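You operate a simulated robot arm through the tools that you are given. There is no shell and no other tool. Be economical: measure what you need, move in short steps, check, and stop when the job is done.

Carry out the task below with a simulated robot arm. There is one attempt and no reset: what you move stays moved.

TASK
Leak-test the clamped valve and put it in the tray the display names.
Fine: shut the bleed, pump to 4 bar or more, press the green TEST button; bleed to 0.0 before you free the clamp.

It is judged by the outcome, as a careful person would: the job done as asked, and still so three seconds after it is handed in. It fails if anything else is knocked over, pushed out of place, dropped, spilled or broken.

THE ROBOT
A 6-joint arm with a two-finger parallel gripper, fixed in place. Base frame: the origin is at the foot of the arm, x ahead of it, y to its left, z up; the work surface is at about z = 4. Lengths are in mm, angles in degrees, forces in N, time in s.
With the tool pointing down near the work surface it reaches from about 160 to 400 mm from the base axis. Its first joint turns from -66.0 to 66.0 degrees. Payload 1.57 kg.
Tool frame: the origin (TCP) lies between the finger pads and is the grasp point; the fingertips stand 30 mm ahead of it; z points along the fingers, y is the line along which they close. The gripper opens to 80 mm. The fingers are 17 mm wide and 12 mm thick; the gripper's body (40 by 82 mm) begins 80 mm behind the TCP.
Orientation is that of the tool frame in the base frame, as a unit quaternion [x, y, z, w]. With the fingers straight down and closing along the base's y, the tool's x points along the base's -x, its y along +y and its z along -z.

THE INTERFACE
- The arm moves only by the tool nudge_tool. Its argument "targets" is a list of rows, each a list of 7 numbers: the shift along the tool's x, y, z in units of 400 mm (1.0 is 400 mm), then the turn, a rotation vector about the tool's x, y, z in units of 180 degrees (1.0 is 180 degrees), then the gripper command, from -1 (shut) to 1 (fully open), values between in proportion. In form: [[x, y, z, ax, ay, az, jaw], ...]. A call has 1 to 12 rows; each row is the pose to reach, as a shift and turn from the pose commanded when the call began, along the tool's axes at that moment. A call with a number of a shift or a turn outside -1 to 1 is refused whole. A row lasts 0.2 s, in which the tool goes at most 50 mm and 8.6 degrees; a call with a longer step from one row to the next is refused whole, and so is a gripper value outside its range. A pose out of reach is approached as far as the arm can. The call stops where the force on the tool passes 40 N (or 10 N more than at its start, if that is more) or the arm is blocked; 0.2 s more then pass. The fingers move at their own pace (about 153 mm/s each) and stop on an object; they squeeze with about 43 N. The grip force told is the motor's: it shows also when the fingers shut on nothing. Time passes only in rows, and 0.2 s behind the last, so rows that repeat a pose let the fingers close. It gives the time, the measured TCP pose, the force on the tool (base axes), the opening and the grip force at its end, in the units of the frame above (readings bear some noise).
- Cameras (640 x 400 px; columns grow to the right, rows downward): "scene" is fixed at [68.2, -330.1, 409.6]; the picture's right is [0.73, -0.68, 0.00], its down [-0.44, -0.47, -0.77] and it looks along [0.52, 0.56, -0.64] (base axes); focal length 214 px, centre (320, 200). "wrist" rides on the gripper at [-32, 0, -78] in the tool frame; the picture's right is [0.00, -1.00, 0.00], its down [0.97, 0.00, -0.24] and it looks along [0.24, 0.00, 0.97] (tool axes); focal length 218 px, centre (320, 200).
- capture(camera): a new picture of that camera. No time passes.
- point_at(camera, pixels): for up to 12 pixels [column, row] of the newest picture of that camera ("zoom" is the newest enlarged one), the place [x, y, z] in the base frame of the surface seen there, good to about 3 mm, but the place of the scene camera against the robot may be out by one fixed shift of up to 18 mm in any direction. No time passes.
- zoom(camera, box): a new picture of the part [left, top, right, bottom] of that camera's present view, enlarged. No time passes.
- close_job(): hands the job in; it is judged then, once.

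Work in short steps. Measure before you move; look again where a grasp or a placing could have gone wrong, and mend it. You have 80 turns and 46 pictures in all, those below and enlarged ones among them. Open the gripper and draw the arm clear of the work before you hand the job in, unless the task says otherwise; then end with one line.

The tools are called after "Request:" by a JSON object that holds its "api" and its "payload". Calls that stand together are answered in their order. nudge_tool: Moves the arm, as the interface text tells. Its arguments: {"type":"object","properties":{"targets":{"type":"array","items":{"type":"array","items":{"type":"number"}}}},"required":["targets"]} The other tools are called the same way: capture (camera) takes a picture; point_at (camera, pixels) gives the place of the surface under pixels of a picture; zoom (camera, box) takes an enlarged picture of a part of a camera's view; close_job () hands the job in.

At the start:

```text
t: 0.0
tcp_pos: [218.9, -66.6, 308.5]
tool_rot: [0.001, 1.0, 0.0, 0.0]
force: [-0.6, 0.4, -0.2]
finger_gap: 80.1
grasp_force: 0.0
```

scene: 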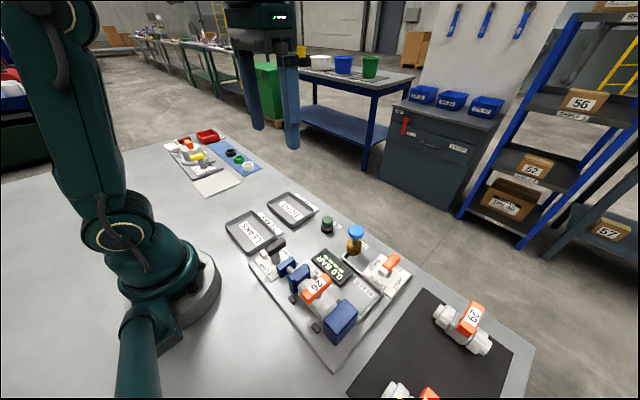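
wrist: 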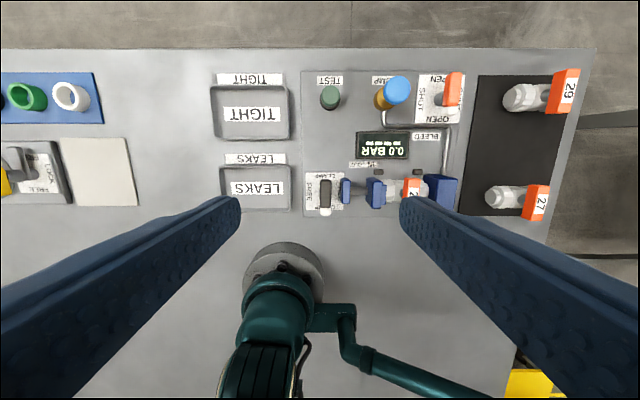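

The rig sits ahead of and to the right of the arm. I'll zoom in on its parts.

Request:
{"api": "zoom", "payload": {"camera": "wrist", "box": [290, 60, 480, 220]}}

Request:
{"api": "zoom", "payload": {"camera": "scene", "box": [220, 180, 420, 360]}}

```text
2.50 times, centred on (385, 140) of wrist
```

zoom: 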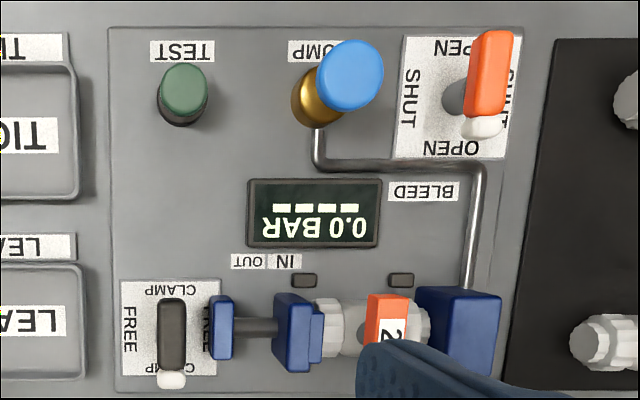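

```text
2.22 times, centred on (320, 270) of scene
```

zoom: 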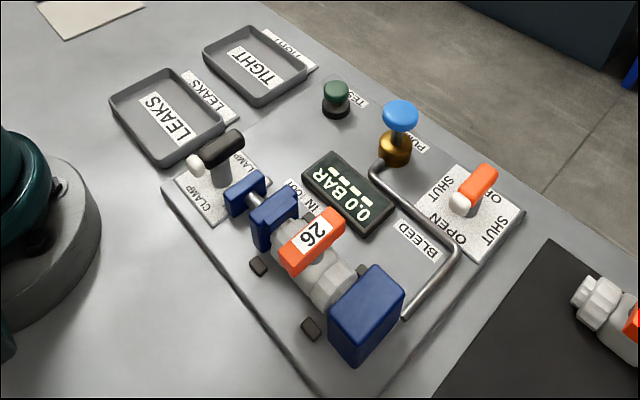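

Both levers look like quarter-turn handles: bleed along x reads OPEN, clamp along x reads CLAMP. I'll measure the parts from the wrist picture.

Request:
{"api": "point_at", "payload": {"camera": "wrist", "pixels": [[329, 92], [329, 106], [397, 88], [380, 102], [455, 76], [454, 98], [448, 104], [422, 74], [439, 120], [325, 182], [325, 210], [346, 190]]}}

Request:
{"api": "point_at", "payload": {"camera": "scene", "pixels": [[391, 255], [385, 267], [379, 273], [356, 231], [326, 220], [292, 241], [283, 250], [272, 256], [315, 286], [340, 318], [294, 270], [325, 245]]}}

Request:
{"api": "zoom", "payload": {"camera": "scene", "box": [340, 230, 420, 290]}}

```text
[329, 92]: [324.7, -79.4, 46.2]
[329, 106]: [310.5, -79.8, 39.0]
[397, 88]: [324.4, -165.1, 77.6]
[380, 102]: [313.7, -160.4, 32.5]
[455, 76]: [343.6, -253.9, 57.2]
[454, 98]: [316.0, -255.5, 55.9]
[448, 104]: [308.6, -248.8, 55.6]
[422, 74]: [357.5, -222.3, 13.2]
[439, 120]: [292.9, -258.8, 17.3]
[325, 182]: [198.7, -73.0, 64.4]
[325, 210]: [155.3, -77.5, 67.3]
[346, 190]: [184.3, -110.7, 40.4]
```

```text
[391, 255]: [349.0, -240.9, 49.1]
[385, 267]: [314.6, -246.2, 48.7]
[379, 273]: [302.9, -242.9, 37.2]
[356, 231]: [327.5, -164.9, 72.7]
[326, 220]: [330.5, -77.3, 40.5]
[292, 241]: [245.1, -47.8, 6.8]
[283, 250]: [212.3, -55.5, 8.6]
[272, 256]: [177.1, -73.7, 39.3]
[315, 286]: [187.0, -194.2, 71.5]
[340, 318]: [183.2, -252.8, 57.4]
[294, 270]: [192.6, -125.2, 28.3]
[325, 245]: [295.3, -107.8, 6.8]
```

```text
6.67 times, centred on (380, 260) of scene
```

zoom: 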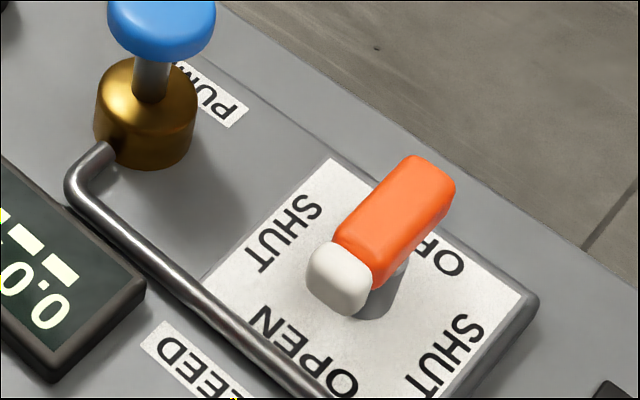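

The bleed lever runs along x at about y=-254, x=305–350, top at z=56, and the pump knob is at (324,-165,78). I'll move above the bleed for a closer look.

Request:
{"api": "nudge_tool", "payload": {"targets": [[-0.04, -0.084, 0.054, 0, 0, 0, 0], [-0.08, -0.168, 0.108, 0, 0, 0, 0], [-0.12, -0.252, 0.162, 0, 0, 0, 0], [-0.16, -0.336, 0.216, 0, 0, 0, 0], [-0.2, -0.42, 0.27, 0, 0, 0, 0], [-0.2, -0.42, 0.27, 0, 0, 0, 0]]}}

Request:
{"api": "capture", "payload": {"camera": "wrist"}}

```text
t: 1.4
tcp_pos: [290.8, -229.2, 194.4]
tool_rot: [0.0, 1.0, 0.001, 0.0]
force: [0.4, 0.4, 0.8]
finger_gap: 40.0
grasp_force: 0.0
out of reach, approached as far as the arm can: row 5, 6
```

```text
40 pictures are left
```

wrist: 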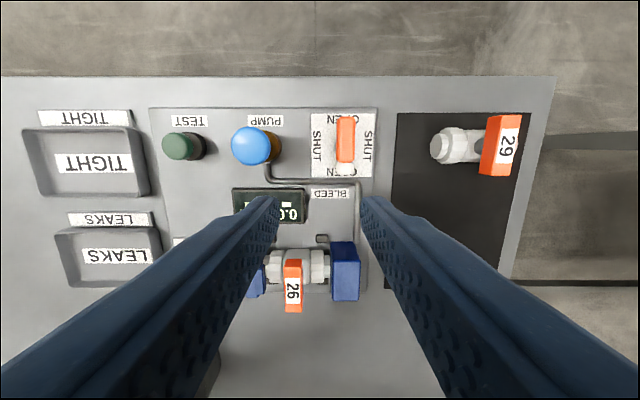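

Request:
{"api": "point_at", "payload": {"camera": "wrist", "pixels": [[346, 119], [346, 140], [346, 158], [337, 140], [353, 140], [345, 167], [313, 114], [373, 177], [250, 146], [178, 147], [293, 290], [316, 265]]}}

Request:
{"api": "zoom", "payload": {"camera": "wrist", "box": [300, 100, 390, 190]}}

```text
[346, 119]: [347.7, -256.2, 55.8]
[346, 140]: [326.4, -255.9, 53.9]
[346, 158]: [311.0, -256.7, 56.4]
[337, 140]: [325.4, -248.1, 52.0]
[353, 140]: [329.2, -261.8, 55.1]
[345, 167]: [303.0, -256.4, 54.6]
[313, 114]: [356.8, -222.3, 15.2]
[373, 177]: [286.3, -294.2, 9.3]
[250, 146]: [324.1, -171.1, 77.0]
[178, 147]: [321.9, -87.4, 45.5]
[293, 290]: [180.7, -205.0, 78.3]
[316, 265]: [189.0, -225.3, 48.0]
```

```text
4.44 times, centred on (345, 145) of wrist
```

zoom: 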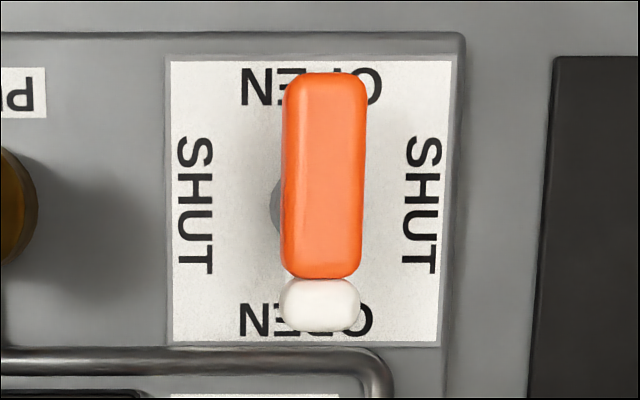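

The lever pivots at about (325,-256). It's near the reach limit, so I'll shut the gripper, tilt it outward about 25°, and shift to the -y side of the lever while still high.

Request:
{"api": "nudge_tool", "payload": {"targets": [[0, -0.045, 0, 0, -0.046, 0, -1], [0, -0.09, 0, 0, -0.092, 0, -1], [0, -0.135, 0, 0, -0.138, 0, -1], [0, -0.135, 0.1, 0, -0.138, 0, -1], [0, -0.135, 0.2, 0, -0.138, 0, -1], [0, -0.135, 0.2, 0, -0.138, 0, -1]]}}

```text
t: 2.8
tcp_pos: [291.7, -283.7, 116.1]
tool_rot: [0.001, 0.977, 0.0, 0.215]
force: [-0.4, -0.1, -0.4]
finger_gap: 0.0
grasp_force: 21.3
```

The tilt is right, so I'll go straight down beside the lever to TCP z≈59.

Request:
{"api": "nudge_tool", "payload": {"targets": [[0.0276, 0, 0.0657, 0, 0, 0, -1], [0.0553, 0, 0.1314, 0, 0, 0, -1], [0.0553, 0, 0.1314, 0, 0, 0, -1]]}}

Request:
{"api": "zoom", "payload": {"camera": "scene", "box": [320, 200, 460, 320]}}

Request:
{"api": "capture", "payload": {"camera": "wrist"}}

```text
t: 3.6
tcp_pos: [293.4, -282.4, 60.1]
tool_rot: [0.0, 0.976, 0.001, 0.216]
force: [-0.5, 0.3, 0.5]
finger_gap: 0.0
grasp_force: 21.2
```

```text
3.33 times, centred on (390, 260) of scene
```

zoom: 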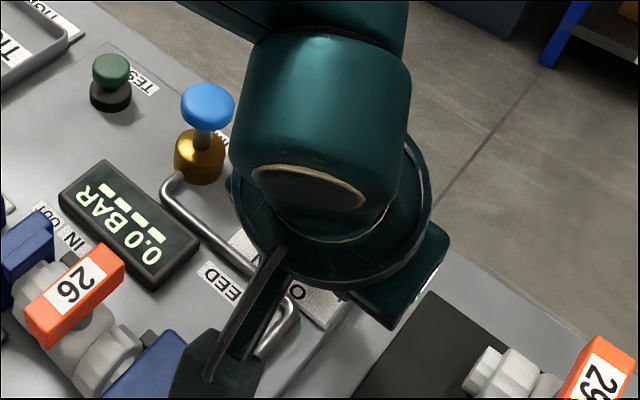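

```text
37 pictures are left
```

wrist: 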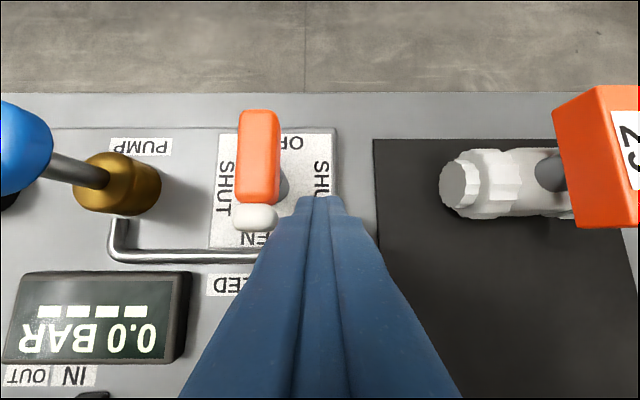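

The fingertips stand beside the lever's -y side, near the white tip. I'll push the tip toward +y along an arc around the pivot.

Request:
{"api": "nudge_tool", "payload": {"targets": [[0.009, 0.025, -0.0042, 0, 0, 0, -1], [0.018, 0.05, -0.0084, 0, 0, 0, -1], [0.0204, 0.07, -0.0095, 0, 0, 0, -1], [0.0136, 0.09, -0.0063, 0, 0, 0, -1], [0, 0.11, 0, 0, 0, 0, -1], [-0.009, 0.115, 0.0042, 0, 0, 0, -1], [-0.018, 0.1175, 0.0084, 0, 0, 0, -1]]}}

Request:
{"api": "capture", "payload": {"camera": "wrist"}}

```text
t: 5.2
tcp_pos: [295.0, -237.0, 56.5]
tool_rot: [0.0, 0.978, 0.003, 0.209]
force: [-2.2, -0.7, -2.0]
finger_gap: 0.0
grasp_force: 21.7
stopped in row 7: the force on the tool passed its limit (the readings are from after the stop); the commanded pose is now the measured one
```

```text
36 pictures are left
```

wrist: 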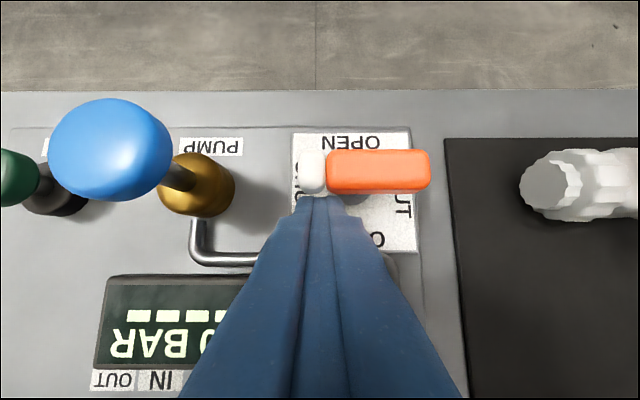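

The lever now lies along y, which is SHUT. I'll back off, raise the arm, straighten the tool, and move above the pump knob.

Request:
{"api": "nudge_tool", "payload": {"targets": [[-0.025, 0, -0.0985, 0, 0, 0, -1], [-0.05, 0, -0.197, 0, 0, 0, -1], [-0.08, 0.06, -0.183, 0, 0.045, 0, -1], [-0.11, 0.115, -0.169, 0, 0.09, 0, -1], [-0.143, 0.1725, -0.155, 0, 0.134, 0, -1], [-0.143, 0.1725, -0.155, 0, 0.134, 0, -1]]}}

Request:
{"api": "capture", "payload": {"camera": "wrist"}}

```text
t: 6.6
tcp_pos: [322.0, -169.6, 136.4]
tool_rot: [0.0, 1.0, 0.003, -0.002]
force: [0.3, 1.0, -0.6]
finger_gap: 0.1
grasp_force: 21.0
```

```text
35 pictures are left
```

wrist: 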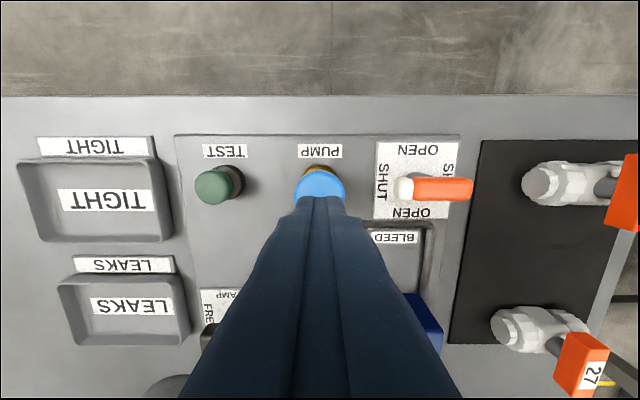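

The knob is right under the fingertips, with its top at about z=78. I'll press down and watch the force.

Request:
{"api": "nudge_tool", "payload": {"targets": [[-0.005, 0, 0.06, 0, 0, 0, -1], [-0.005, 0, 0.085, 0, 0, 0, -1], [-0.005, 0, 0.1, 0, 0, 0, -1], [-0.005, 0, 0.115, 0, 0, 0, -1], [-0.005, 0, 0.13, 0, 0, 0, -1]]}}

Request:
{"api": "zoom", "payload": {"camera": "scene", "box": [280, 200, 400, 290]}}

```text
t: 7.8
tcp_pos: [324.0, -168.3, 89.3]
tool_rot: [0.0, 1.0, 0.002, 0.001]
force: [-5.9, 4.9, 21.8]
finger_gap: 0.1
grasp_force: 21.3
stopped in row 5: the force on the tool passed its limit (the readings are from after the stop); the commanded pose is now the measured one
```

```text
4.44 times, centred on (340, 245) of scene
```

zoom: 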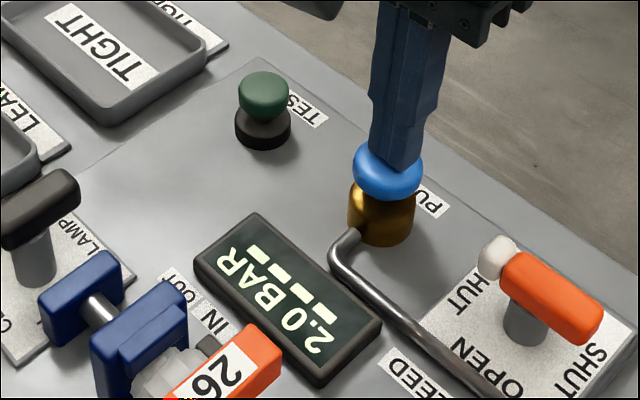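

One stroke gave 2.0 bar. I'll make two more.

Request:
{"api": "nudge_tool", "payload": {"targets": [[0, 0, -0.04, 0, 0, 0, -1], [0, 0, -0.08, 0, 0, 0, -1], [0, 0, -0.08, 0, 0, 0, -1], [0, 0, -0.04, 0, 0, 0, -1], [0, 0, -0.002, 0, 0, 0, -1], [0, 0, -0.04, 0, 0, 0, -1], [0, 0, -0.08, 0, 0, 0, -1], [0, 0, -0.08, 0, 0, 0, -1], [0, 0, -0.04, 0, 0, 0, -1], [0, 0, -0.002, 0, 0, 0, -1], [0, 0, -0.04, 0, 0, 0, -1], [0, 0, -0.1, 0, 0, 0, -1]]}}

Request:
{"api": "zoom", "payload": {"camera": "scene", "box": [280, 200, 400, 290]}}

```text
t: 10.4
tcp_pos: [325.0, -168.7, 128.7]
tool_rot: [0.0, 1.0, 0.002, 0.001]
force: [0.0, -0.4, -0.9]
finger_gap: 0.0
grasp_force: 21.7
```

```text
4.44 times, centred on (340, 245) of scene
```

zoom: 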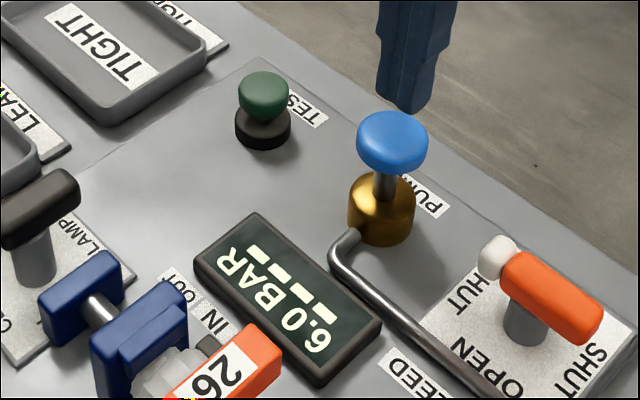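

The display reads 6.0 bar. I'll move above the TEST button.

Request:
{"api": "nudge_tool", "payload": {"targets": [[0, 0.075, 0, 0, 0, 0, -1], [0, 0.15, 0, 0, 0, 0, -1], [0, 0.2175, 0, 0, 0, 0, -1], [0, 0.2175, 0, 0, 0, 0, -1]]}}

Request:
{"api": "capture", "payload": {"camera": "wrist"}}

Request:
{"api": "point_at", "payload": {"camera": "wrist", "pixels": [[320, 180], [320, 186], [310, 184], [331, 184], [320, 172]]}}

```text
t: 11.4
tcp_pos: [323.5, -80.4, 129.9]
tool_rot: [0.001, 1.0, 0.003, 0.001]
force: [0.2, -0.6, 0.5]
finger_gap: 0.2
grasp_force: 21.3
```

```text
32 pictures are left
```

wrist: 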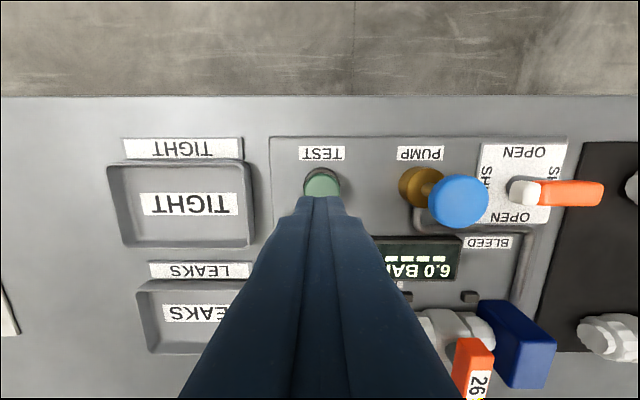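

```text
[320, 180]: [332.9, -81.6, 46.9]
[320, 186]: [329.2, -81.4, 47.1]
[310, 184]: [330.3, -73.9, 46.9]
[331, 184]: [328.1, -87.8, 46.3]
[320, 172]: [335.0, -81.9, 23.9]
```

The button centre is about (324,-81) with its top at z=47. I'll press it and lift off.

Request:
{"api": "nudge_tool", "payload": {"targets": [[-0.001, -0.001, 0.07, 0, 0, 0, -1], [-0.001, -0.001, 0.12, 0, 0, 0, -1], [-0.001, -0.001, 0.136, 0, 0, 0, -1], [-0.001, -0.001, 0.146, 0, 0, 0, -1], [-0.001, -0.001, 0.146, 0, 0, 0, -1], [-0.001, -0.001, 0.1, 0, 0, 0, -1], [-0.001, -0.001, 0, 0, 0, 0, -1]]}}

Request:
{"api": "zoom", "payload": {"camera": "scene", "box": [280, 200, 400, 290]}}

```text
t: 13.0
tcp_pos: [326.1, -81.1, 128.3]
tool_rot: [0.0, 1.0, 0.002, 0.001]
force: [-0.4, -0.3, 0.0]
finger_gap: 0.0
grasp_force: 21.2
```

```text
4.44 times, centred on (340, 245) of scene
```

zoom: 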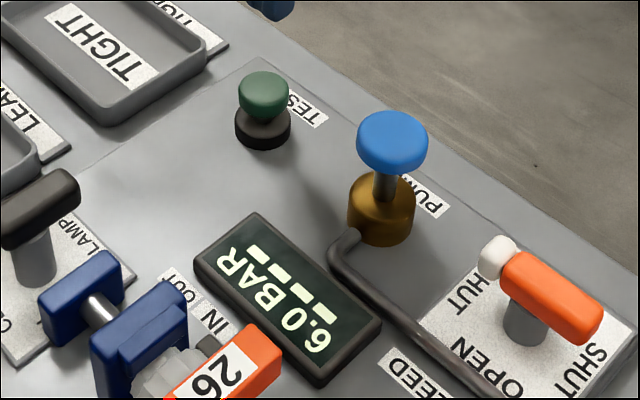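

Still no verdict on the display. I'll press deeper, until there's resistance, then hold.

Request:
{"api": "nudge_tool", "payload": {"targets": [[0.004, 0, 0.07, 0, 0, 0, -1], [0.004, 0, 0.12, 0, 0, 0, -1], [0.004, 0, 0.136, 0, 0, 0, -1], [0.004, 0, 0.146, 0, 0, 0, -1], [0.004, 0, 0.155, 0, 0, 0, -1], [0.004, 0, 0.165, 0, 0, 0, -1], [0.004, 0, 0.175, 0, 0, 0, -1]]}}

Request:
{"api": "zoom", "payload": {"camera": "scene", "box": [280, 200, 400, 290]}}

```text
t: 14.3
tcp_pos: [324.0, -80.1, 69.2]
tool_rot: [0.0, 1.0, 0.002, 0.001]
force: [-7.4, 3.7, 25.3]
finger_gap: 0.0
grasp_force: 22.1
stopped in row 6: the force on the tool passed its limit (the readings are from after the stop); the commanded pose is now the measured one
```

```text
4.44 times, centred on (340, 245) of scene
```

zoom: 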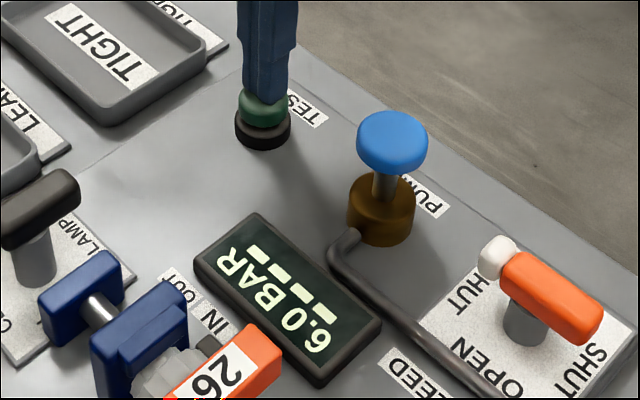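

The button is fully down. I'll hold briefly, lift, and wait for the result.

Request:
{"api": "nudge_tool", "payload": {"targets": [[0, 0, 0, 0, 0, 0, -1], [0, 0, 0, 0, 0, 0, -1], [0, 0, -0.08, 0, 0, 0, -1], [0, 0, -0.15, 0, 0, 0, -1], [0, 0, -0.15, 0, 0, 0, -1], [0, 0, -0.15, 0, 0, 0, -1], [0, 0, -0.15, 0, 0, 0, -1]]}}

Request:
{"api": "zoom", "payload": {"camera": "scene", "box": [280, 200, 400, 290]}}

```text
t: 15.9
tcp_pos: [323.2, -81.0, 128.4]
tool_rot: [0.0, 1.0, 0.002, 0.001]
force: [0.1, 0.0, -0.5]
finger_gap: 0.0
grasp_force: 21.5
```

```text
4.44 times, centred on (340, 245) of scene
```

zoom: 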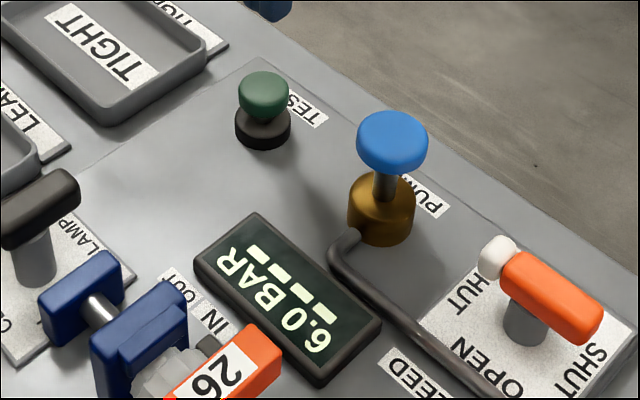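

The display still shows dashes at 6.0 bar. I'll wait a couple of seconds in case the test takes time.

Request:
{"api": "nudge_tool", "payload": {"targets": [[0, 0, 0, 0, 0, 0, -1], [0, 0, 0, 0, 0, 0, -1], [0, 0, 0, 0, 0, 0, -1], [0, 0, 0, 0, 0, 0, -1], [0, 0, 0, 0, 0, 0, -1], [0, 0, 0, 0, 0, 0, -1], [0, 0, 0, 0, 0, 0, -1], [0, 0, 0, 0, 0, 0, -1], [0, 0, 0, 0, 0, 0, -1], [0, 0, 0, 0, 0, 0, -1], [0, 0, 0, 0, 0, 0, -1], [0, 0, 0, 0, 0, 0, -1]]}}

Request:
{"api": "zoom", "payload": {"camera": "wrist", "box": [360, 130, 600, 290]}}

```text
t: 18.5
tcp_pos: [323.3, -81.9, 128.4]
tool_rot: [0.0, 1.0, 0.002, 0.001]
force: [0.1, 0.2, 1.1]
finger_gap: 0.0
grasp_force: 21.8
```

```text
2.50 times, centred on (480, 210) of wrist
```

zoom: 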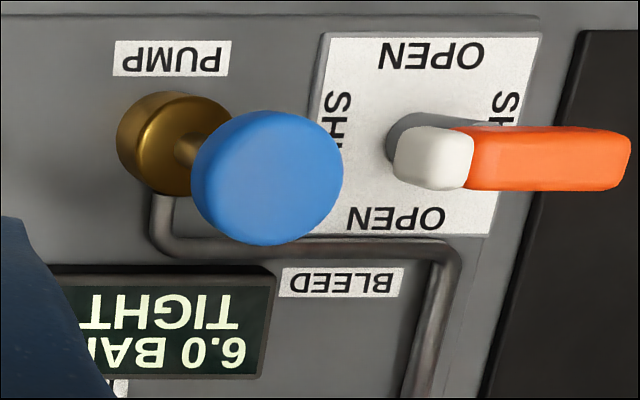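

Verdict: TIGHT. To open the bleed again, I'll go beyond the lever with a 20° outward tilt and push its white end from +y back toward -x. First I'll move above the start point at (345,-236).

Request:
{"api": "nudge_tool", "payload": {"targets": [[0, -0.1, -0.02, 0, 0, 0, -1], [0, -0.2, -0.02, 0, -0.037, 0, -1], [-0.027, -0.3, -0.02, 0, -0.074, 0, -1], [-0.054, -0.385, 0, 0, -0.111, 0, -1], [-0.054, -0.385, 0, 0, -0.111, 0, -1]]}}

Request:
{"api": "capture", "payload": {"camera": "wrist"}}

Request:
{"api": "point_at", "payload": {"camera": "wrist", "pixels": [[345, 225], [370, 225], [320, 225], [310, 230], [300, 215], [345, 210]]}}

```text
t: 19.7
tcp_pos: [345.7, -237.2, 127.8]
tool_rot: [-0.001, 0.985, 0.002, 0.175]
force: [-0.3, -0.3, 1.0]
finger_gap: 0.0
grasp_force: 21.4
```

```text
27 pictures are left
```

wrist: 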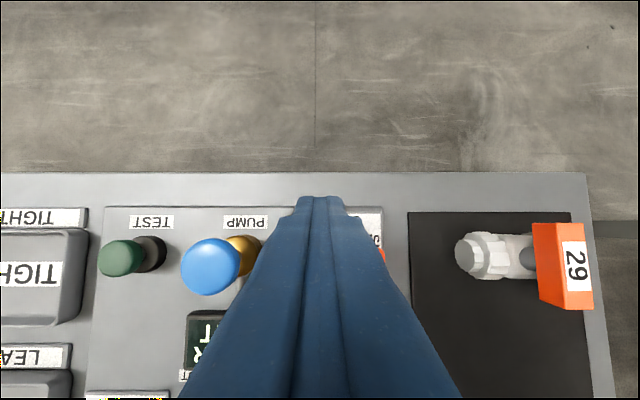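

```text
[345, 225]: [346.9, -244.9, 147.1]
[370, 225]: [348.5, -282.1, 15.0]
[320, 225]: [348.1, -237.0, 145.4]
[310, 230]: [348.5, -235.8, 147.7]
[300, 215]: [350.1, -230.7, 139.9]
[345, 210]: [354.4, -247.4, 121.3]
```

Request:
{"api": "nudge_tool", "payload": {"targets": [[0.0252, 0, 0.076, 0, 0, 0, -1], [0.04, 0, 0.12, 0, 0, 0, -1], [0.0505, 0, 0.152, 0, 0, 0, -1], [0.0505, 0, 0.152, 0, 0, 0, -1]]}}

Request:
{"api": "zoom", "payload": {"camera": "scene", "box": [320, 200, 460, 320]}}

Request:
{"api": "capture", "payload": {"camera": "wrist"}}

```text
t: 20.7
tcp_pos: [346.1, -234.7, 63.5]
tool_rot: [0.001, 0.984, 0.001, 0.176]
force: [0.2, 0.3, 0.5]
finger_gap: 0.1
grasp_force: 21.9
```

```text
3.33 times, centred on (390, 260) of scene
```

zoom: 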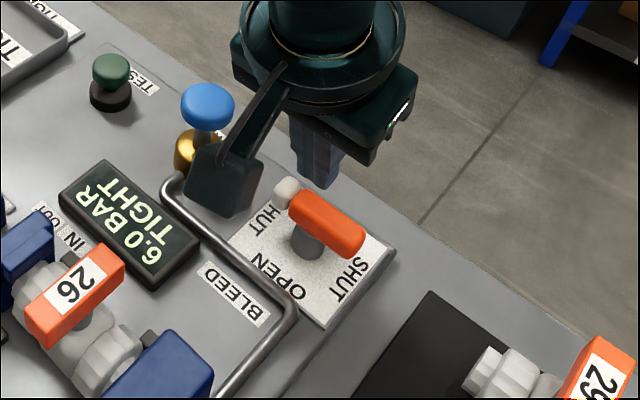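

```text
25 pictures are left
```

wrist: 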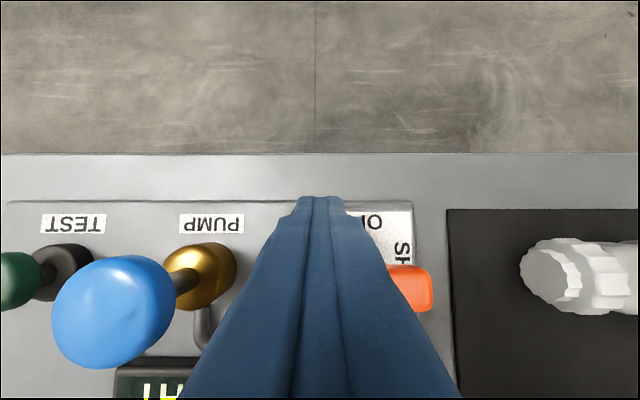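

The fingers stand beyond the lever's white end. I'll push it back toward -x along the arc.

Request:
{"api": "nudge_tool", "payload": {"targets": [[0.0188, 0.005, -0.0069, 0, 0, 0, -1], [0.0375, 0.0125, -0.0138, 0, 0, 0, -1], [0.0563, 0.015, -0.0207, 0, 0, 0, -1], [0.075, 0.01, -0.0276, 0, 0, 0, -1], [0.0891, 0, -0.0328, 0, 0, 0, -1], [0.1008, -0.01, -0.0371, 0, 0, 0, -1], [0.1032, -0.0175, -0.038, 0, 0, 0, -1], [0.1032, -0.025, -0.038, 0, 0, 0, -1]]}}

Request:
{"api": "capture", "payload": {"camera": "wrist"}}

Request:
{"api": "zoom", "payload": {"camera": "scene", "box": [300, 200, 440, 320]}}

```text
t: 22.2
tcp_pos: [306.8, -235.7, 64.0]
tool_rot: [-0.001, 0.984, 0.007, 0.178]
force: [0.8, 3.3, 1.1]
finger_gap: 0.2
grasp_force: 21.2
stopped in row 7: the force on the tool passed its limit (the readings are from after the stop); the commanded pose is now the measured one
```

```text
24 pictures are left
```

wrist: 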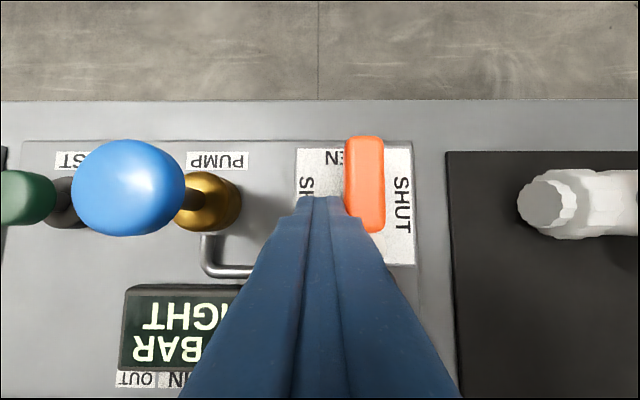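

```text
3.33 times, centred on (370, 260) of scene
```

zoom: 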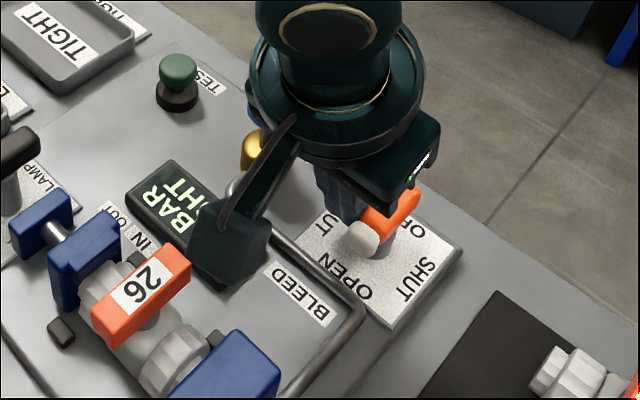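

The bleed lever is back at OPEN. I'll lift away, straighten, and move to an overview of the clamp and valve.

Request:
{"api": "nudge_tool", "payload": {"targets": [[-0.026, 0.02, -0.07, 0, 0, 0, -1], [-0.052, 0.02, -0.14, 0, 0, 0, -1], [-0.02, 0.074, -0.205, 0, 0.03, 0, 0], [0.014, 0.128, -0.269, 0, 0.06, 0, 0], [0.048, 0.182, -0.333, 0, 0.09, 0, 0], [0.082, 0.236, -0.396, 0, 0.113, 0, 0], [0.115, 0.29, -0.459, 0, 0.113, 0, 0], [0.115, 0.29, -0.459, 0, 0.113, 0, 0]]}}

Request:
{"api": "capture", "payload": {"camera": "wrist"}}

Request:
{"api": "zoom", "payload": {"camera": "scene", "box": [230, 200, 410, 350]}}

```text
t: 24.0
tcp_pos: [198.9, -122.6, 222.5]
tool_rot: [-0.002, 1.0, 0.006, 0.0]
force: [-0.7, 0.1, -0.4]
finger_gap: 40.0
grasp_force: 0.0
```

```text
22 pictures are left
```

wrist: 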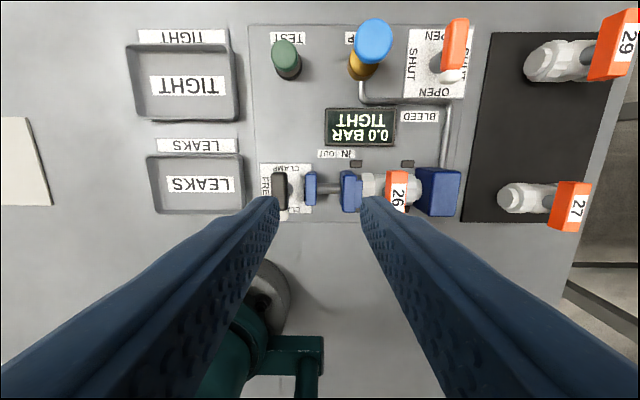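

```text
2.67 times, centred on (320, 275) of scene
```

zoom: 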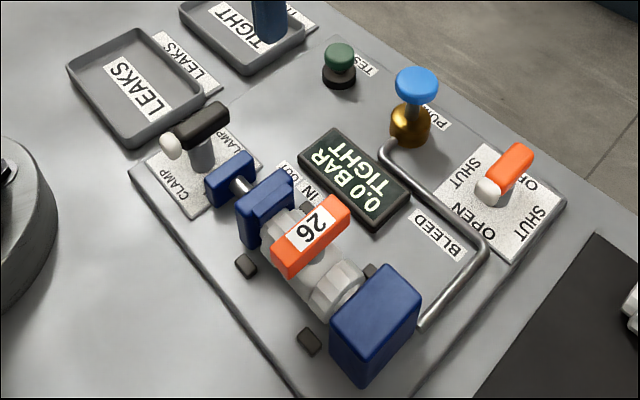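

Display: 0.0 BAR, TIGHT. I'll measure the clamp lever, valve and tray.

Request:
{"api": "point_at", "payload": {"camera": "wrist", "pixels": [[280, 176], [280, 190], [280, 204], [262, 165], [309, 188], [348, 190], [398, 180], [398, 205], [437, 190], [188, 85], [140, 120], [236, 45]]}}

Request:
{"api": "zoom", "payload": {"camera": "wrist", "box": [240, 140, 480, 240]}}

Request:
{"api": "point_at", "payload": {"camera": "scene", "pixels": [[304, 245], [318, 244], [295, 258], [327, 270], [363, 285], [265, 256], [300, 246]]}}

```text
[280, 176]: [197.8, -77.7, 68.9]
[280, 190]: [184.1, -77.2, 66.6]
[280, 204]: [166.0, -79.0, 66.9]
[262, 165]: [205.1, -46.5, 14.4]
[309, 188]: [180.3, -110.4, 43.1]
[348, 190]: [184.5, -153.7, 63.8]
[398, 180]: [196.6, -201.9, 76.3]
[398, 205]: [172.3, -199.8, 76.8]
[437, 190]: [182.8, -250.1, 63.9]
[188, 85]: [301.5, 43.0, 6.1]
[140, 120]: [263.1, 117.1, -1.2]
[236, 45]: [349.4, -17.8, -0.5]
```

```text
2.67 times, centred on (360, 190) of wrist
```

zoom: 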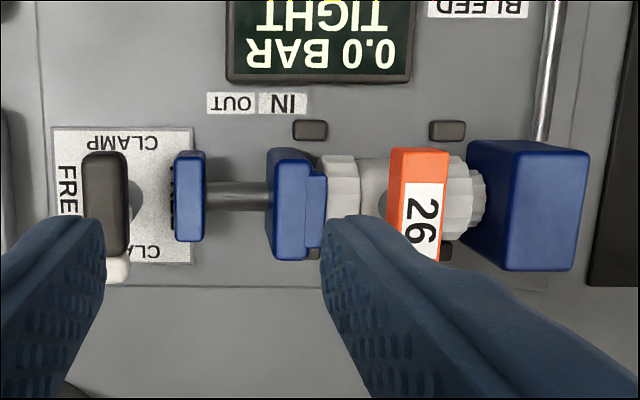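

```text
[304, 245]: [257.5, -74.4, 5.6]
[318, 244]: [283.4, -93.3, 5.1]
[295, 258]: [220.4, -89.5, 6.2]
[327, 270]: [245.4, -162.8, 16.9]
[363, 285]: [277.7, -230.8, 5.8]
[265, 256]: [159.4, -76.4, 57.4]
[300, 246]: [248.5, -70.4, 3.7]
```

The clamp lever pivots at about (176,-77), spans x=150–202, and its top is at z=67. I'll come down shut on the +y side of its far end.

Request:
{"api": "nudge_tool", "payload": {"targets": [[0.002, 0.09, 0, 0, 0, 0, -1], [0.002, 0.1765, 0.05, 0, 0, 0, -1], [0.002, 0.1765, 0.15, 0, 0, 0, -1], [0.002, 0.1765, 0.25, 0, 0, 0, -1], [0.002, 0.1765, 0.31, 0, 0, 0, -1], [0.002, 0.1765, 0.35, 0, 0, 0, -1], [0.002, 0.1765, 0.35, 0, 0, 0, -1]]}}

Request:
{"api": "capture", "payload": {"camera": "wrist"}}

```text
t: 25.6
tcp_pos: [197.8, -50.1, 82.8]
tool_rot: [-0.002, 1.0, 0.006, 0.0]
force: [-0.5, 0.1, 0.9]
finger_gap: 0.0
grasp_force: 21.3
```

```text
19 pictures are left
```

wrist: 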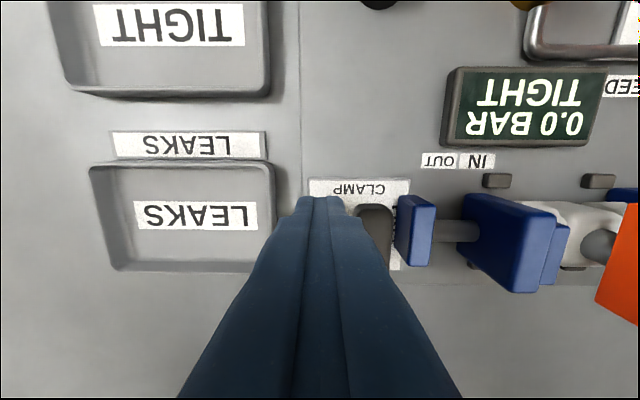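

The lever's far end is just to the right of the fingers. I'll push toward -y along the arc.

Request:
{"api": "nudge_tool", "payload": {"targets": [[-0.005, -0.02, 0, 0, 0, 0, -1], [-0.0125, -0.045, 0, 0, 0, 0, -1], [-0.015, -0.065, 0, 0, 0, 0, -1], [-0.01, -0.09, 0, 0, 0, 0, -1], [0, -0.1075, 0, 0, 0, 0, -1], [0.01, -0.117, 0, 0, 0, 0, -1], [0.0175, -0.12, 0, 0, 0, 0, -1]]}}

Request:
{"api": "capture", "payload": {"camera": "wrist"}}

Request:
{"api": "zoom", "payload": {"camera": "scene", "box": [230, 200, 410, 350]}}

```text
t: 27.2
tcp_pos: [192.4, -97.7, 82.3]
tool_rot: [-0.003, 1.0, 0.007, 0.002]
force: [6.2, 1.2, -2.9]
finger_gap: 0.1
grasp_force: 21.3
```

```text
18 pictures are left
```

wrist: 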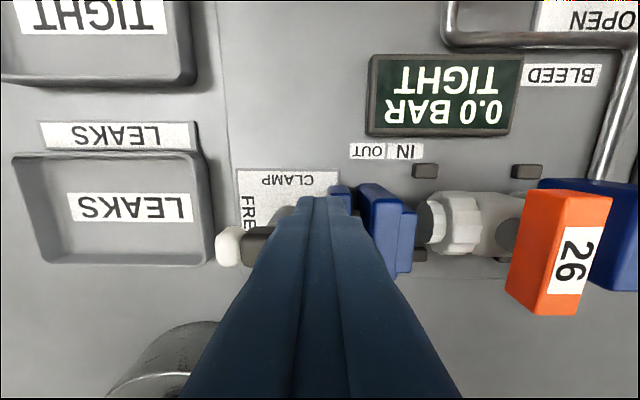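

```text
2.67 times, centred on (320, 275) of scene
```

zoom: 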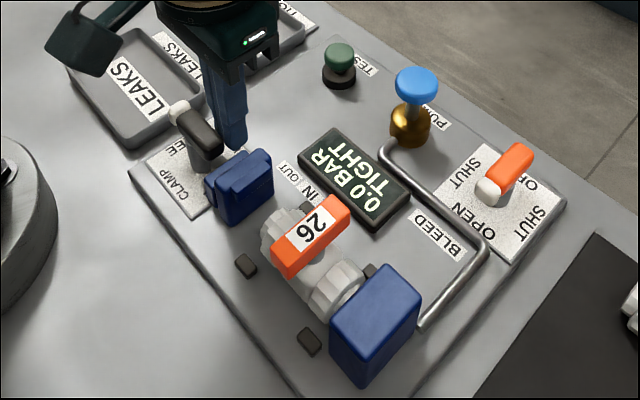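

The clamp is free and its jaw has drawn back. I'll rise and look at the valve from above.

Request:
{"api": "nudge_tool", "payload": {"targets": [[-0.02, 0, -0.02, 0, 0, 0, -1], [-0.02, 0, -0.12, 0, 0, 0, -1], [-0.02, -0.05, -0.22, 0, 0, 0, 0], [0, -0.14, -0.27, 0, 0, 0, 1], [0, -0.22, -0.3, 0, 0, 0, 1], [0, -0.22, -0.3, 0, 0, 0, 1]]}}

Request:
{"api": "capture", "payload": {"camera": "wrist"}}

Request:
{"api": "zoom", "payload": {"camera": "wrist", "box": [240, 110, 400, 230]}}

```text
t: 28.6
tcp_pos: [191.1, -186.9, 200.8]
tool_rot: [-0.003, 1.0, 0.007, 0.001]
force: [0.2, 0.1, 0.1]
finger_gap: 79.8
grasp_force: 0.0
```

```text
16 pictures are left
```

wrist: 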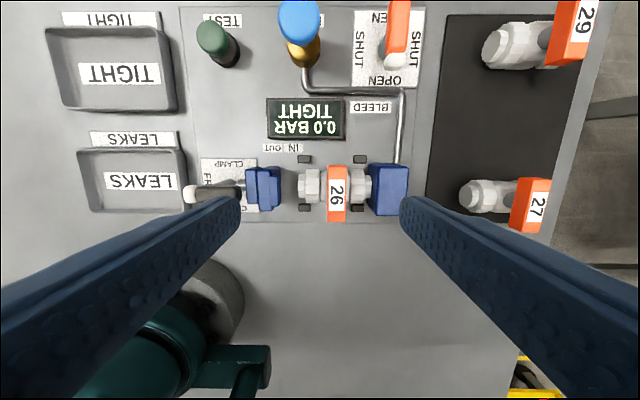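

```text
3.33 times, centred on (320, 170) of wrist
```

zoom: 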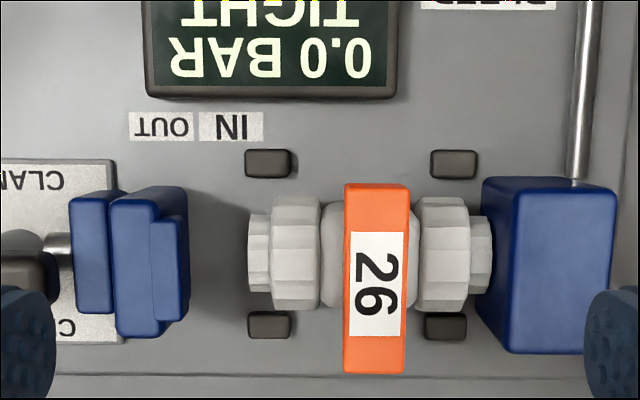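

Valve 26 rests loose between four pegs, with its handle along x. I'll measure it and the TIGHT tray.

Request:
{"api": "point_at", "payload": {"camera": "zoom", "pixels": [[376, 195], [376, 225], [376, 300], [376, 365], [348, 280], [404, 280], [335, 250], [297, 250], [258, 250], [445, 250], [483, 250], [330, 215]]}}

Request:
{"api": "point_at", "payload": {"camera": "wrist", "pixels": [[47, 30], [165, 28], [62, 107], [176, 108], [120, 73], [58, 68], [168, 68], [120, 32], [120, 104], [130, 50], [80, 90], [155, 95]]}}

Request:
{"api": "zoom", "payload": {"camera": "scene", "box": [270, 240, 370, 350]}}

```text
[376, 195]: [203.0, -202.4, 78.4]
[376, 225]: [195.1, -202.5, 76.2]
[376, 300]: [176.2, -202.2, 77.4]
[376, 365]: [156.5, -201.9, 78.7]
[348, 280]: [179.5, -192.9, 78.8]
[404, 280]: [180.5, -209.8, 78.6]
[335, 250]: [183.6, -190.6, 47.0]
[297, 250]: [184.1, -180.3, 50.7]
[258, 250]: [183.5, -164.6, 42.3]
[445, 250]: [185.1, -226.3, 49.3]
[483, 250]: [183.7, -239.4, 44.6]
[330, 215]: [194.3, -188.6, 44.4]
```

```text
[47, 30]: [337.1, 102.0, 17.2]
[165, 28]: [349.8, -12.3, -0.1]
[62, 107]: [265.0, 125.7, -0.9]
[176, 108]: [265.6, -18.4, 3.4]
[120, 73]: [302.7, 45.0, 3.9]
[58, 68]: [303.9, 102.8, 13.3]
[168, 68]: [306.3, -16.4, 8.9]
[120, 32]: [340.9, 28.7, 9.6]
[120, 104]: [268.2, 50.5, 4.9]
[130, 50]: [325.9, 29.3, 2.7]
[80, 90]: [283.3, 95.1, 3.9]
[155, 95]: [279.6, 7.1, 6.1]
```

```text
3.64 times, centred on (320, 295) of scene
```

zoom: 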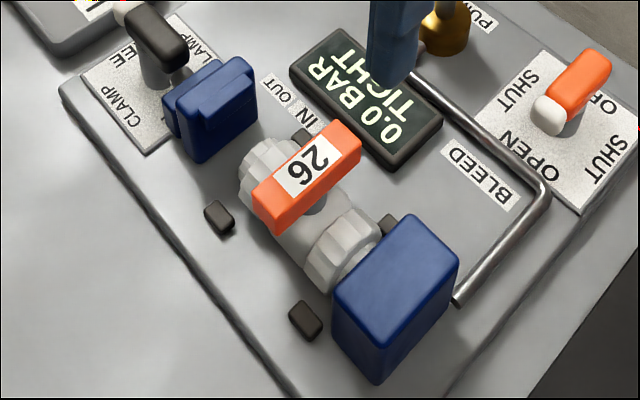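

The handle spans y=-193.5 to -210 and x=153–205, with its top at z=78; the hex tops are at z=51. I'll come down with a 40 mm opening over the handle's centre.

Request:
{"api": "nudge_tool", "payload": {"targets": [[0.02, -0.0365, 0.08, 0, 0, 0, 0], [0.02, -0.0365, 0.16, 0, 0, 0, 0], [0.02, -0.0365, 0.23, 0, 0, 0, 0], [0.02, -0.0365, 0.27, 0, 0, 0, 0], [0.02, -0.0365, 0.291, 0, 0, 0, 0], [0.02, -0.0365, 0.291, 0, 0, 0, 0]]}}

Request:
{"api": "zoom", "payload": {"camera": "scene", "box": [250, 220, 370, 340]}}

Request:
{"api": "capture", "payload": {"camera": "wrist"}}

```text
t: 30.0
tcp_pos: [182.7, -199.6, 83.0]
tool_rot: [-0.002, 1.0, 0.007, 0.001]
force: [0.2, -0.3, -0.1]
finger_gap: 39.9
grasp_force: 0.1
```

```text
3.33 times, centred on (310, 280) of scene
```

zoom: 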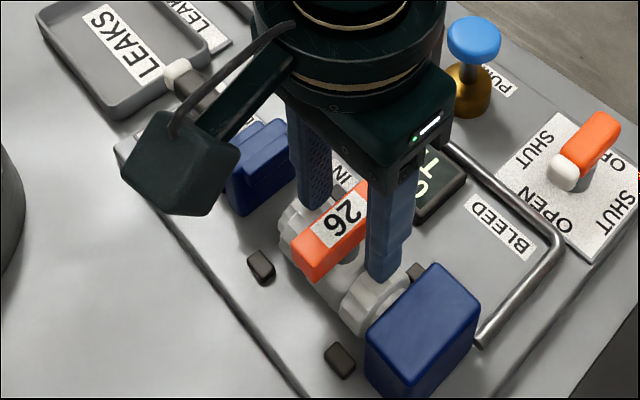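

```text
12 pictures are left
```

wrist: 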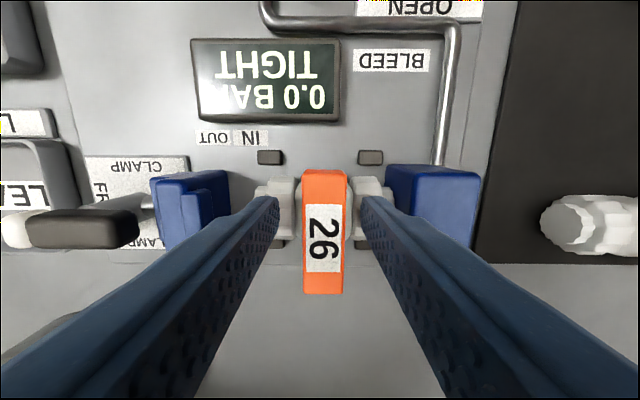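

The handle is between the fingers. I'll close on it, ease it slightly in +y off the port, and lift.

Request:
{"api": "nudge_tool", "payload": {"targets": [[0, -0.004, 0, 0, 0, 0, -1], [0, -0.004, 0, 0, 0, 0, -1], [0, -0.004, 0, 0, 0, 0, -1], [0, 0.006, -0.003, 0, 0, 0, -1], [0, 0.01, -0.01, 0, 0, 0, -1], [0, 0.01, -0.06, 0, 0, 0, -1], [0, 0.01, -0.12, 0, 0, 0, -1], [0, 0.01, -0.12, 0, 0, 0, -1]]}}

Request:
{"api": "capture", "payload": {"camera": "wrist"}}

```text
t: 31.8
tcp_pos: [182.9, -196.5, 133.5]
tool_rot: [-0.003, 1.0, 0.007, 0.0]
force: [0.6, 0.9, -1.7]
finger_gap: 17.4
grasp_force: 32.1
```

```text
11 pictures are left
```

wrist: 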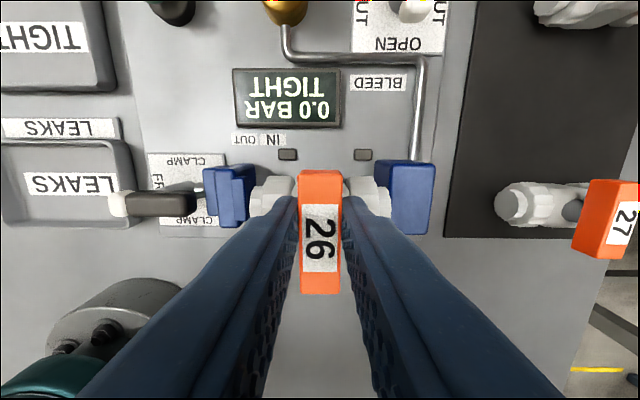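

The valve is held, with a gap of 17.4. I'll lift higher and carry it over the TIGHT tray centre at (302,44).

Request:
{"api": "nudge_tool", "payload": {"targets": [[0, 0, -0.08, 0, 0, 0, -1], [0, 0, -0.15, 0, 0, 0, -1], [-0.037, 0.075, -0.15, 0, 0, 0, -1], [-0.073, 0.15, -0.15, 0, 0, 0, -1], [-0.11, 0.225, -0.15, 0, 0, 0, -1], [-0.146, 0.3, -0.15, 0, 0, 0, -1], [-0.183, 0.375, -0.15, 0, 0, 0, -1], [-0.22, 0.45, -0.15, 0, 0, 0, -1], [-0.256, 0.525, -0.15, 0, 0, 0, -1], [-0.2925, 0.602, -0.15, 0, 0, 0, -1], [-0.2925, 0.602, -0.15, 0, 0, 0, -1]]}}

Request:
{"api": "capture", "payload": {"camera": "wrist"}}

Request:
{"api": "capture", "payload": {"camera": "scene"}}

```text
t: 34.2
tcp_pos: [300.1, 43.6, 194.5]
tool_rot: [-0.002, 1.0, 0.007, 0.0]
force: [0.3, 0.9, -2.0]
finger_gap: 17.5
grasp_force: 32.5
```

```text
10 pictures are left
```

wrist: 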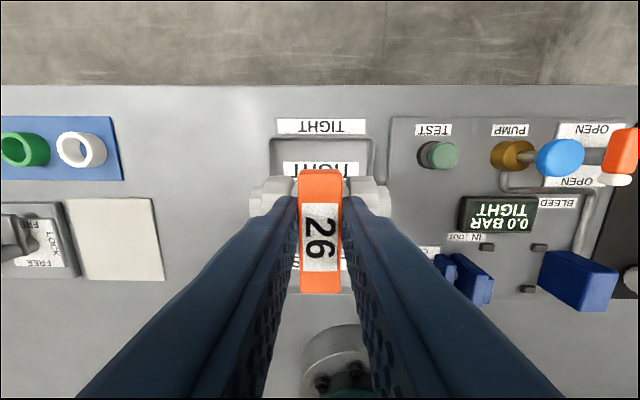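

```text
9 pictures are left
```

scene: 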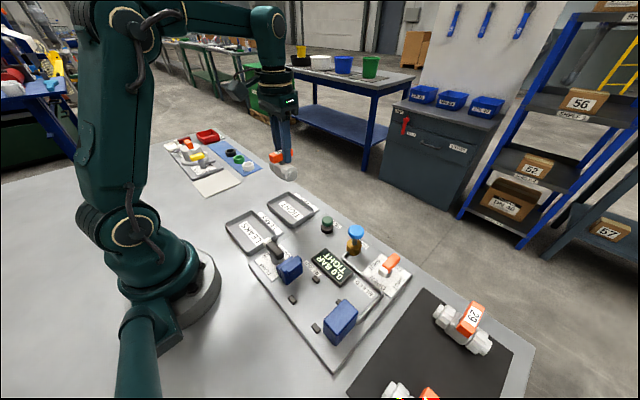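

The tray is centred below. I'll lower the valve, slowly near the bottom.

Request:
{"api": "nudge_tool", "payload": {"targets": [[-0.007, -0.003, 0.08, 0, 0, 0, -1], [-0.007, -0.003, 0.16, 0, 0, 0, -1], [-0.007, -0.003, 0.23, 0, 0, 0, -1], [-0.007, -0.003, 0.265, 0, 0, 0, -1], [-0.007, -0.003, 0.275, 0, 0, 0, -1], [-0.007, -0.003, 0.28, 0, 0, 0, -1], [-0.007, -0.003, 0.28, 0, 0, 0, -1]]}}

Request:
{"api": "zoom", "payload": {"camera": "scene", "box": [240, 160, 340, 240]}}

```text
t: 35.8
tcp_pos: [302.6, 44.6, 83.2]
tool_rot: [-0.002, 1.0, 0.007, -0.001]
force: [0.4, 0.1, -0.6]
finger_gap: 17.4
grasp_force: 32.2
```

```text
5.00 times, centred on (290, 200) of scene
```

zoom: 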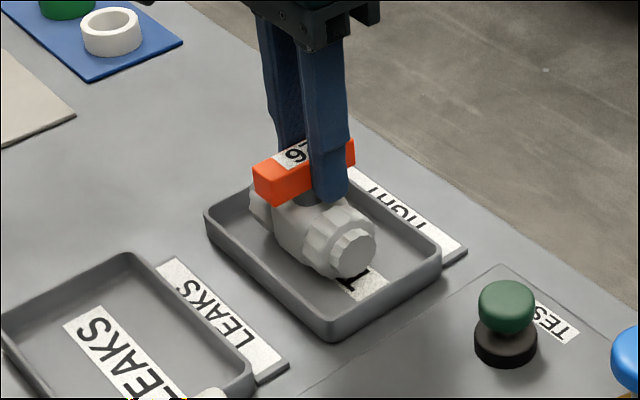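

It's almost down, and the weight reading has dropped. I'll take a few more 1 mm steps.

Request:
{"api": "nudge_tool", "payload": {"targets": [[0, 0, 0.0025, 0, 0, 0, -1], [0, 0, 0.005, 0, 0, 0, -1], [0, 0, 0.005, 0, 0, 0, -1]]}}

```text
t: 36.6
tcp_pos: [302.4, 43.6, 80.5]
tool_rot: [-0.003, 1.0, 0.007, 0.0]
force: [0.3, 0.4, -0.9]
finger_gap: 17.4
grasp_force: 32.9
```

Request:
{"api": "nudge_tool", "payload": {"targets": [[0, 0, 0.0025, 0, 0, 0, -1], [0, 0, 0.005, 0, 0, 0, -1], [0, 0, 0.005, 0, 0, 0, -1]]}}

```text
t: 37.4
tcp_pos: [302.1, 42.0, 78.3]
tool_rot: [-0.003, 1.0, 0.007, 0.0]
force: [0.5, 0.0, -1.6]
finger_gap: 17.5
grasp_force: 32.0
```

Request:
{"api": "nudge_tool", "payload": {"targets": [[0, 0, 0.0025, 0, 0, 0, -1], [0, 0, 0.005, 0, 0, 0, -1], [0, 0, 0.005, 0, 0, 0, -1]]}}

Request:
{"api": "zoom", "payload": {"camera": "scene", "box": [260, 175, 320, 225]}}

```text
t: 38.2
tcp_pos: [303.0, 43.3, 75.9]
tool_rot: [-0.004, 1.0, 0.006, 0.0]
force: [-0.2, 0.3, -1.5]
finger_gap: 17.6
grasp_force: 32.4
```

```text
8.00 times, centred on (290, 200) of scene
```

zoom: 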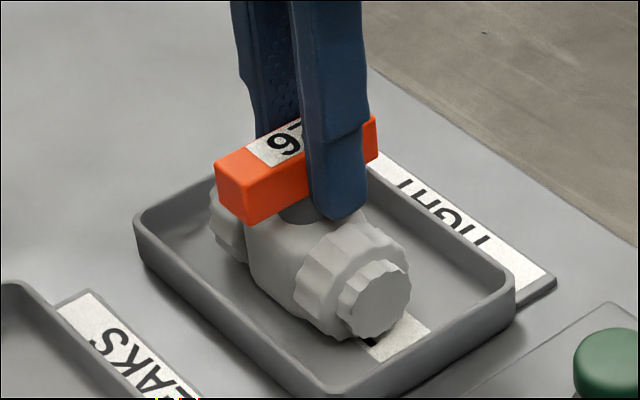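

Request:
{"api": "nudge_tool", "payload": {"targets": [[0, 0, 0.0025, 0, 0, 0, -1], [0, 0, 0.005, 0, 0, 0, -1], [0, 0, 0.0075, 0, 0, 0, -1], [0, 0, 0.0075, 0, 0, 0, -1]]}}

```text
t: 39.2
tcp_pos: [302.4, 44.8, 75.0]
tool_rot: [-0.002, 1.0, 0.007, 0.002]
force: [-6.6, 3.0, 27.5]
finger_gap: 17.3
grasp_force: 32.2
```

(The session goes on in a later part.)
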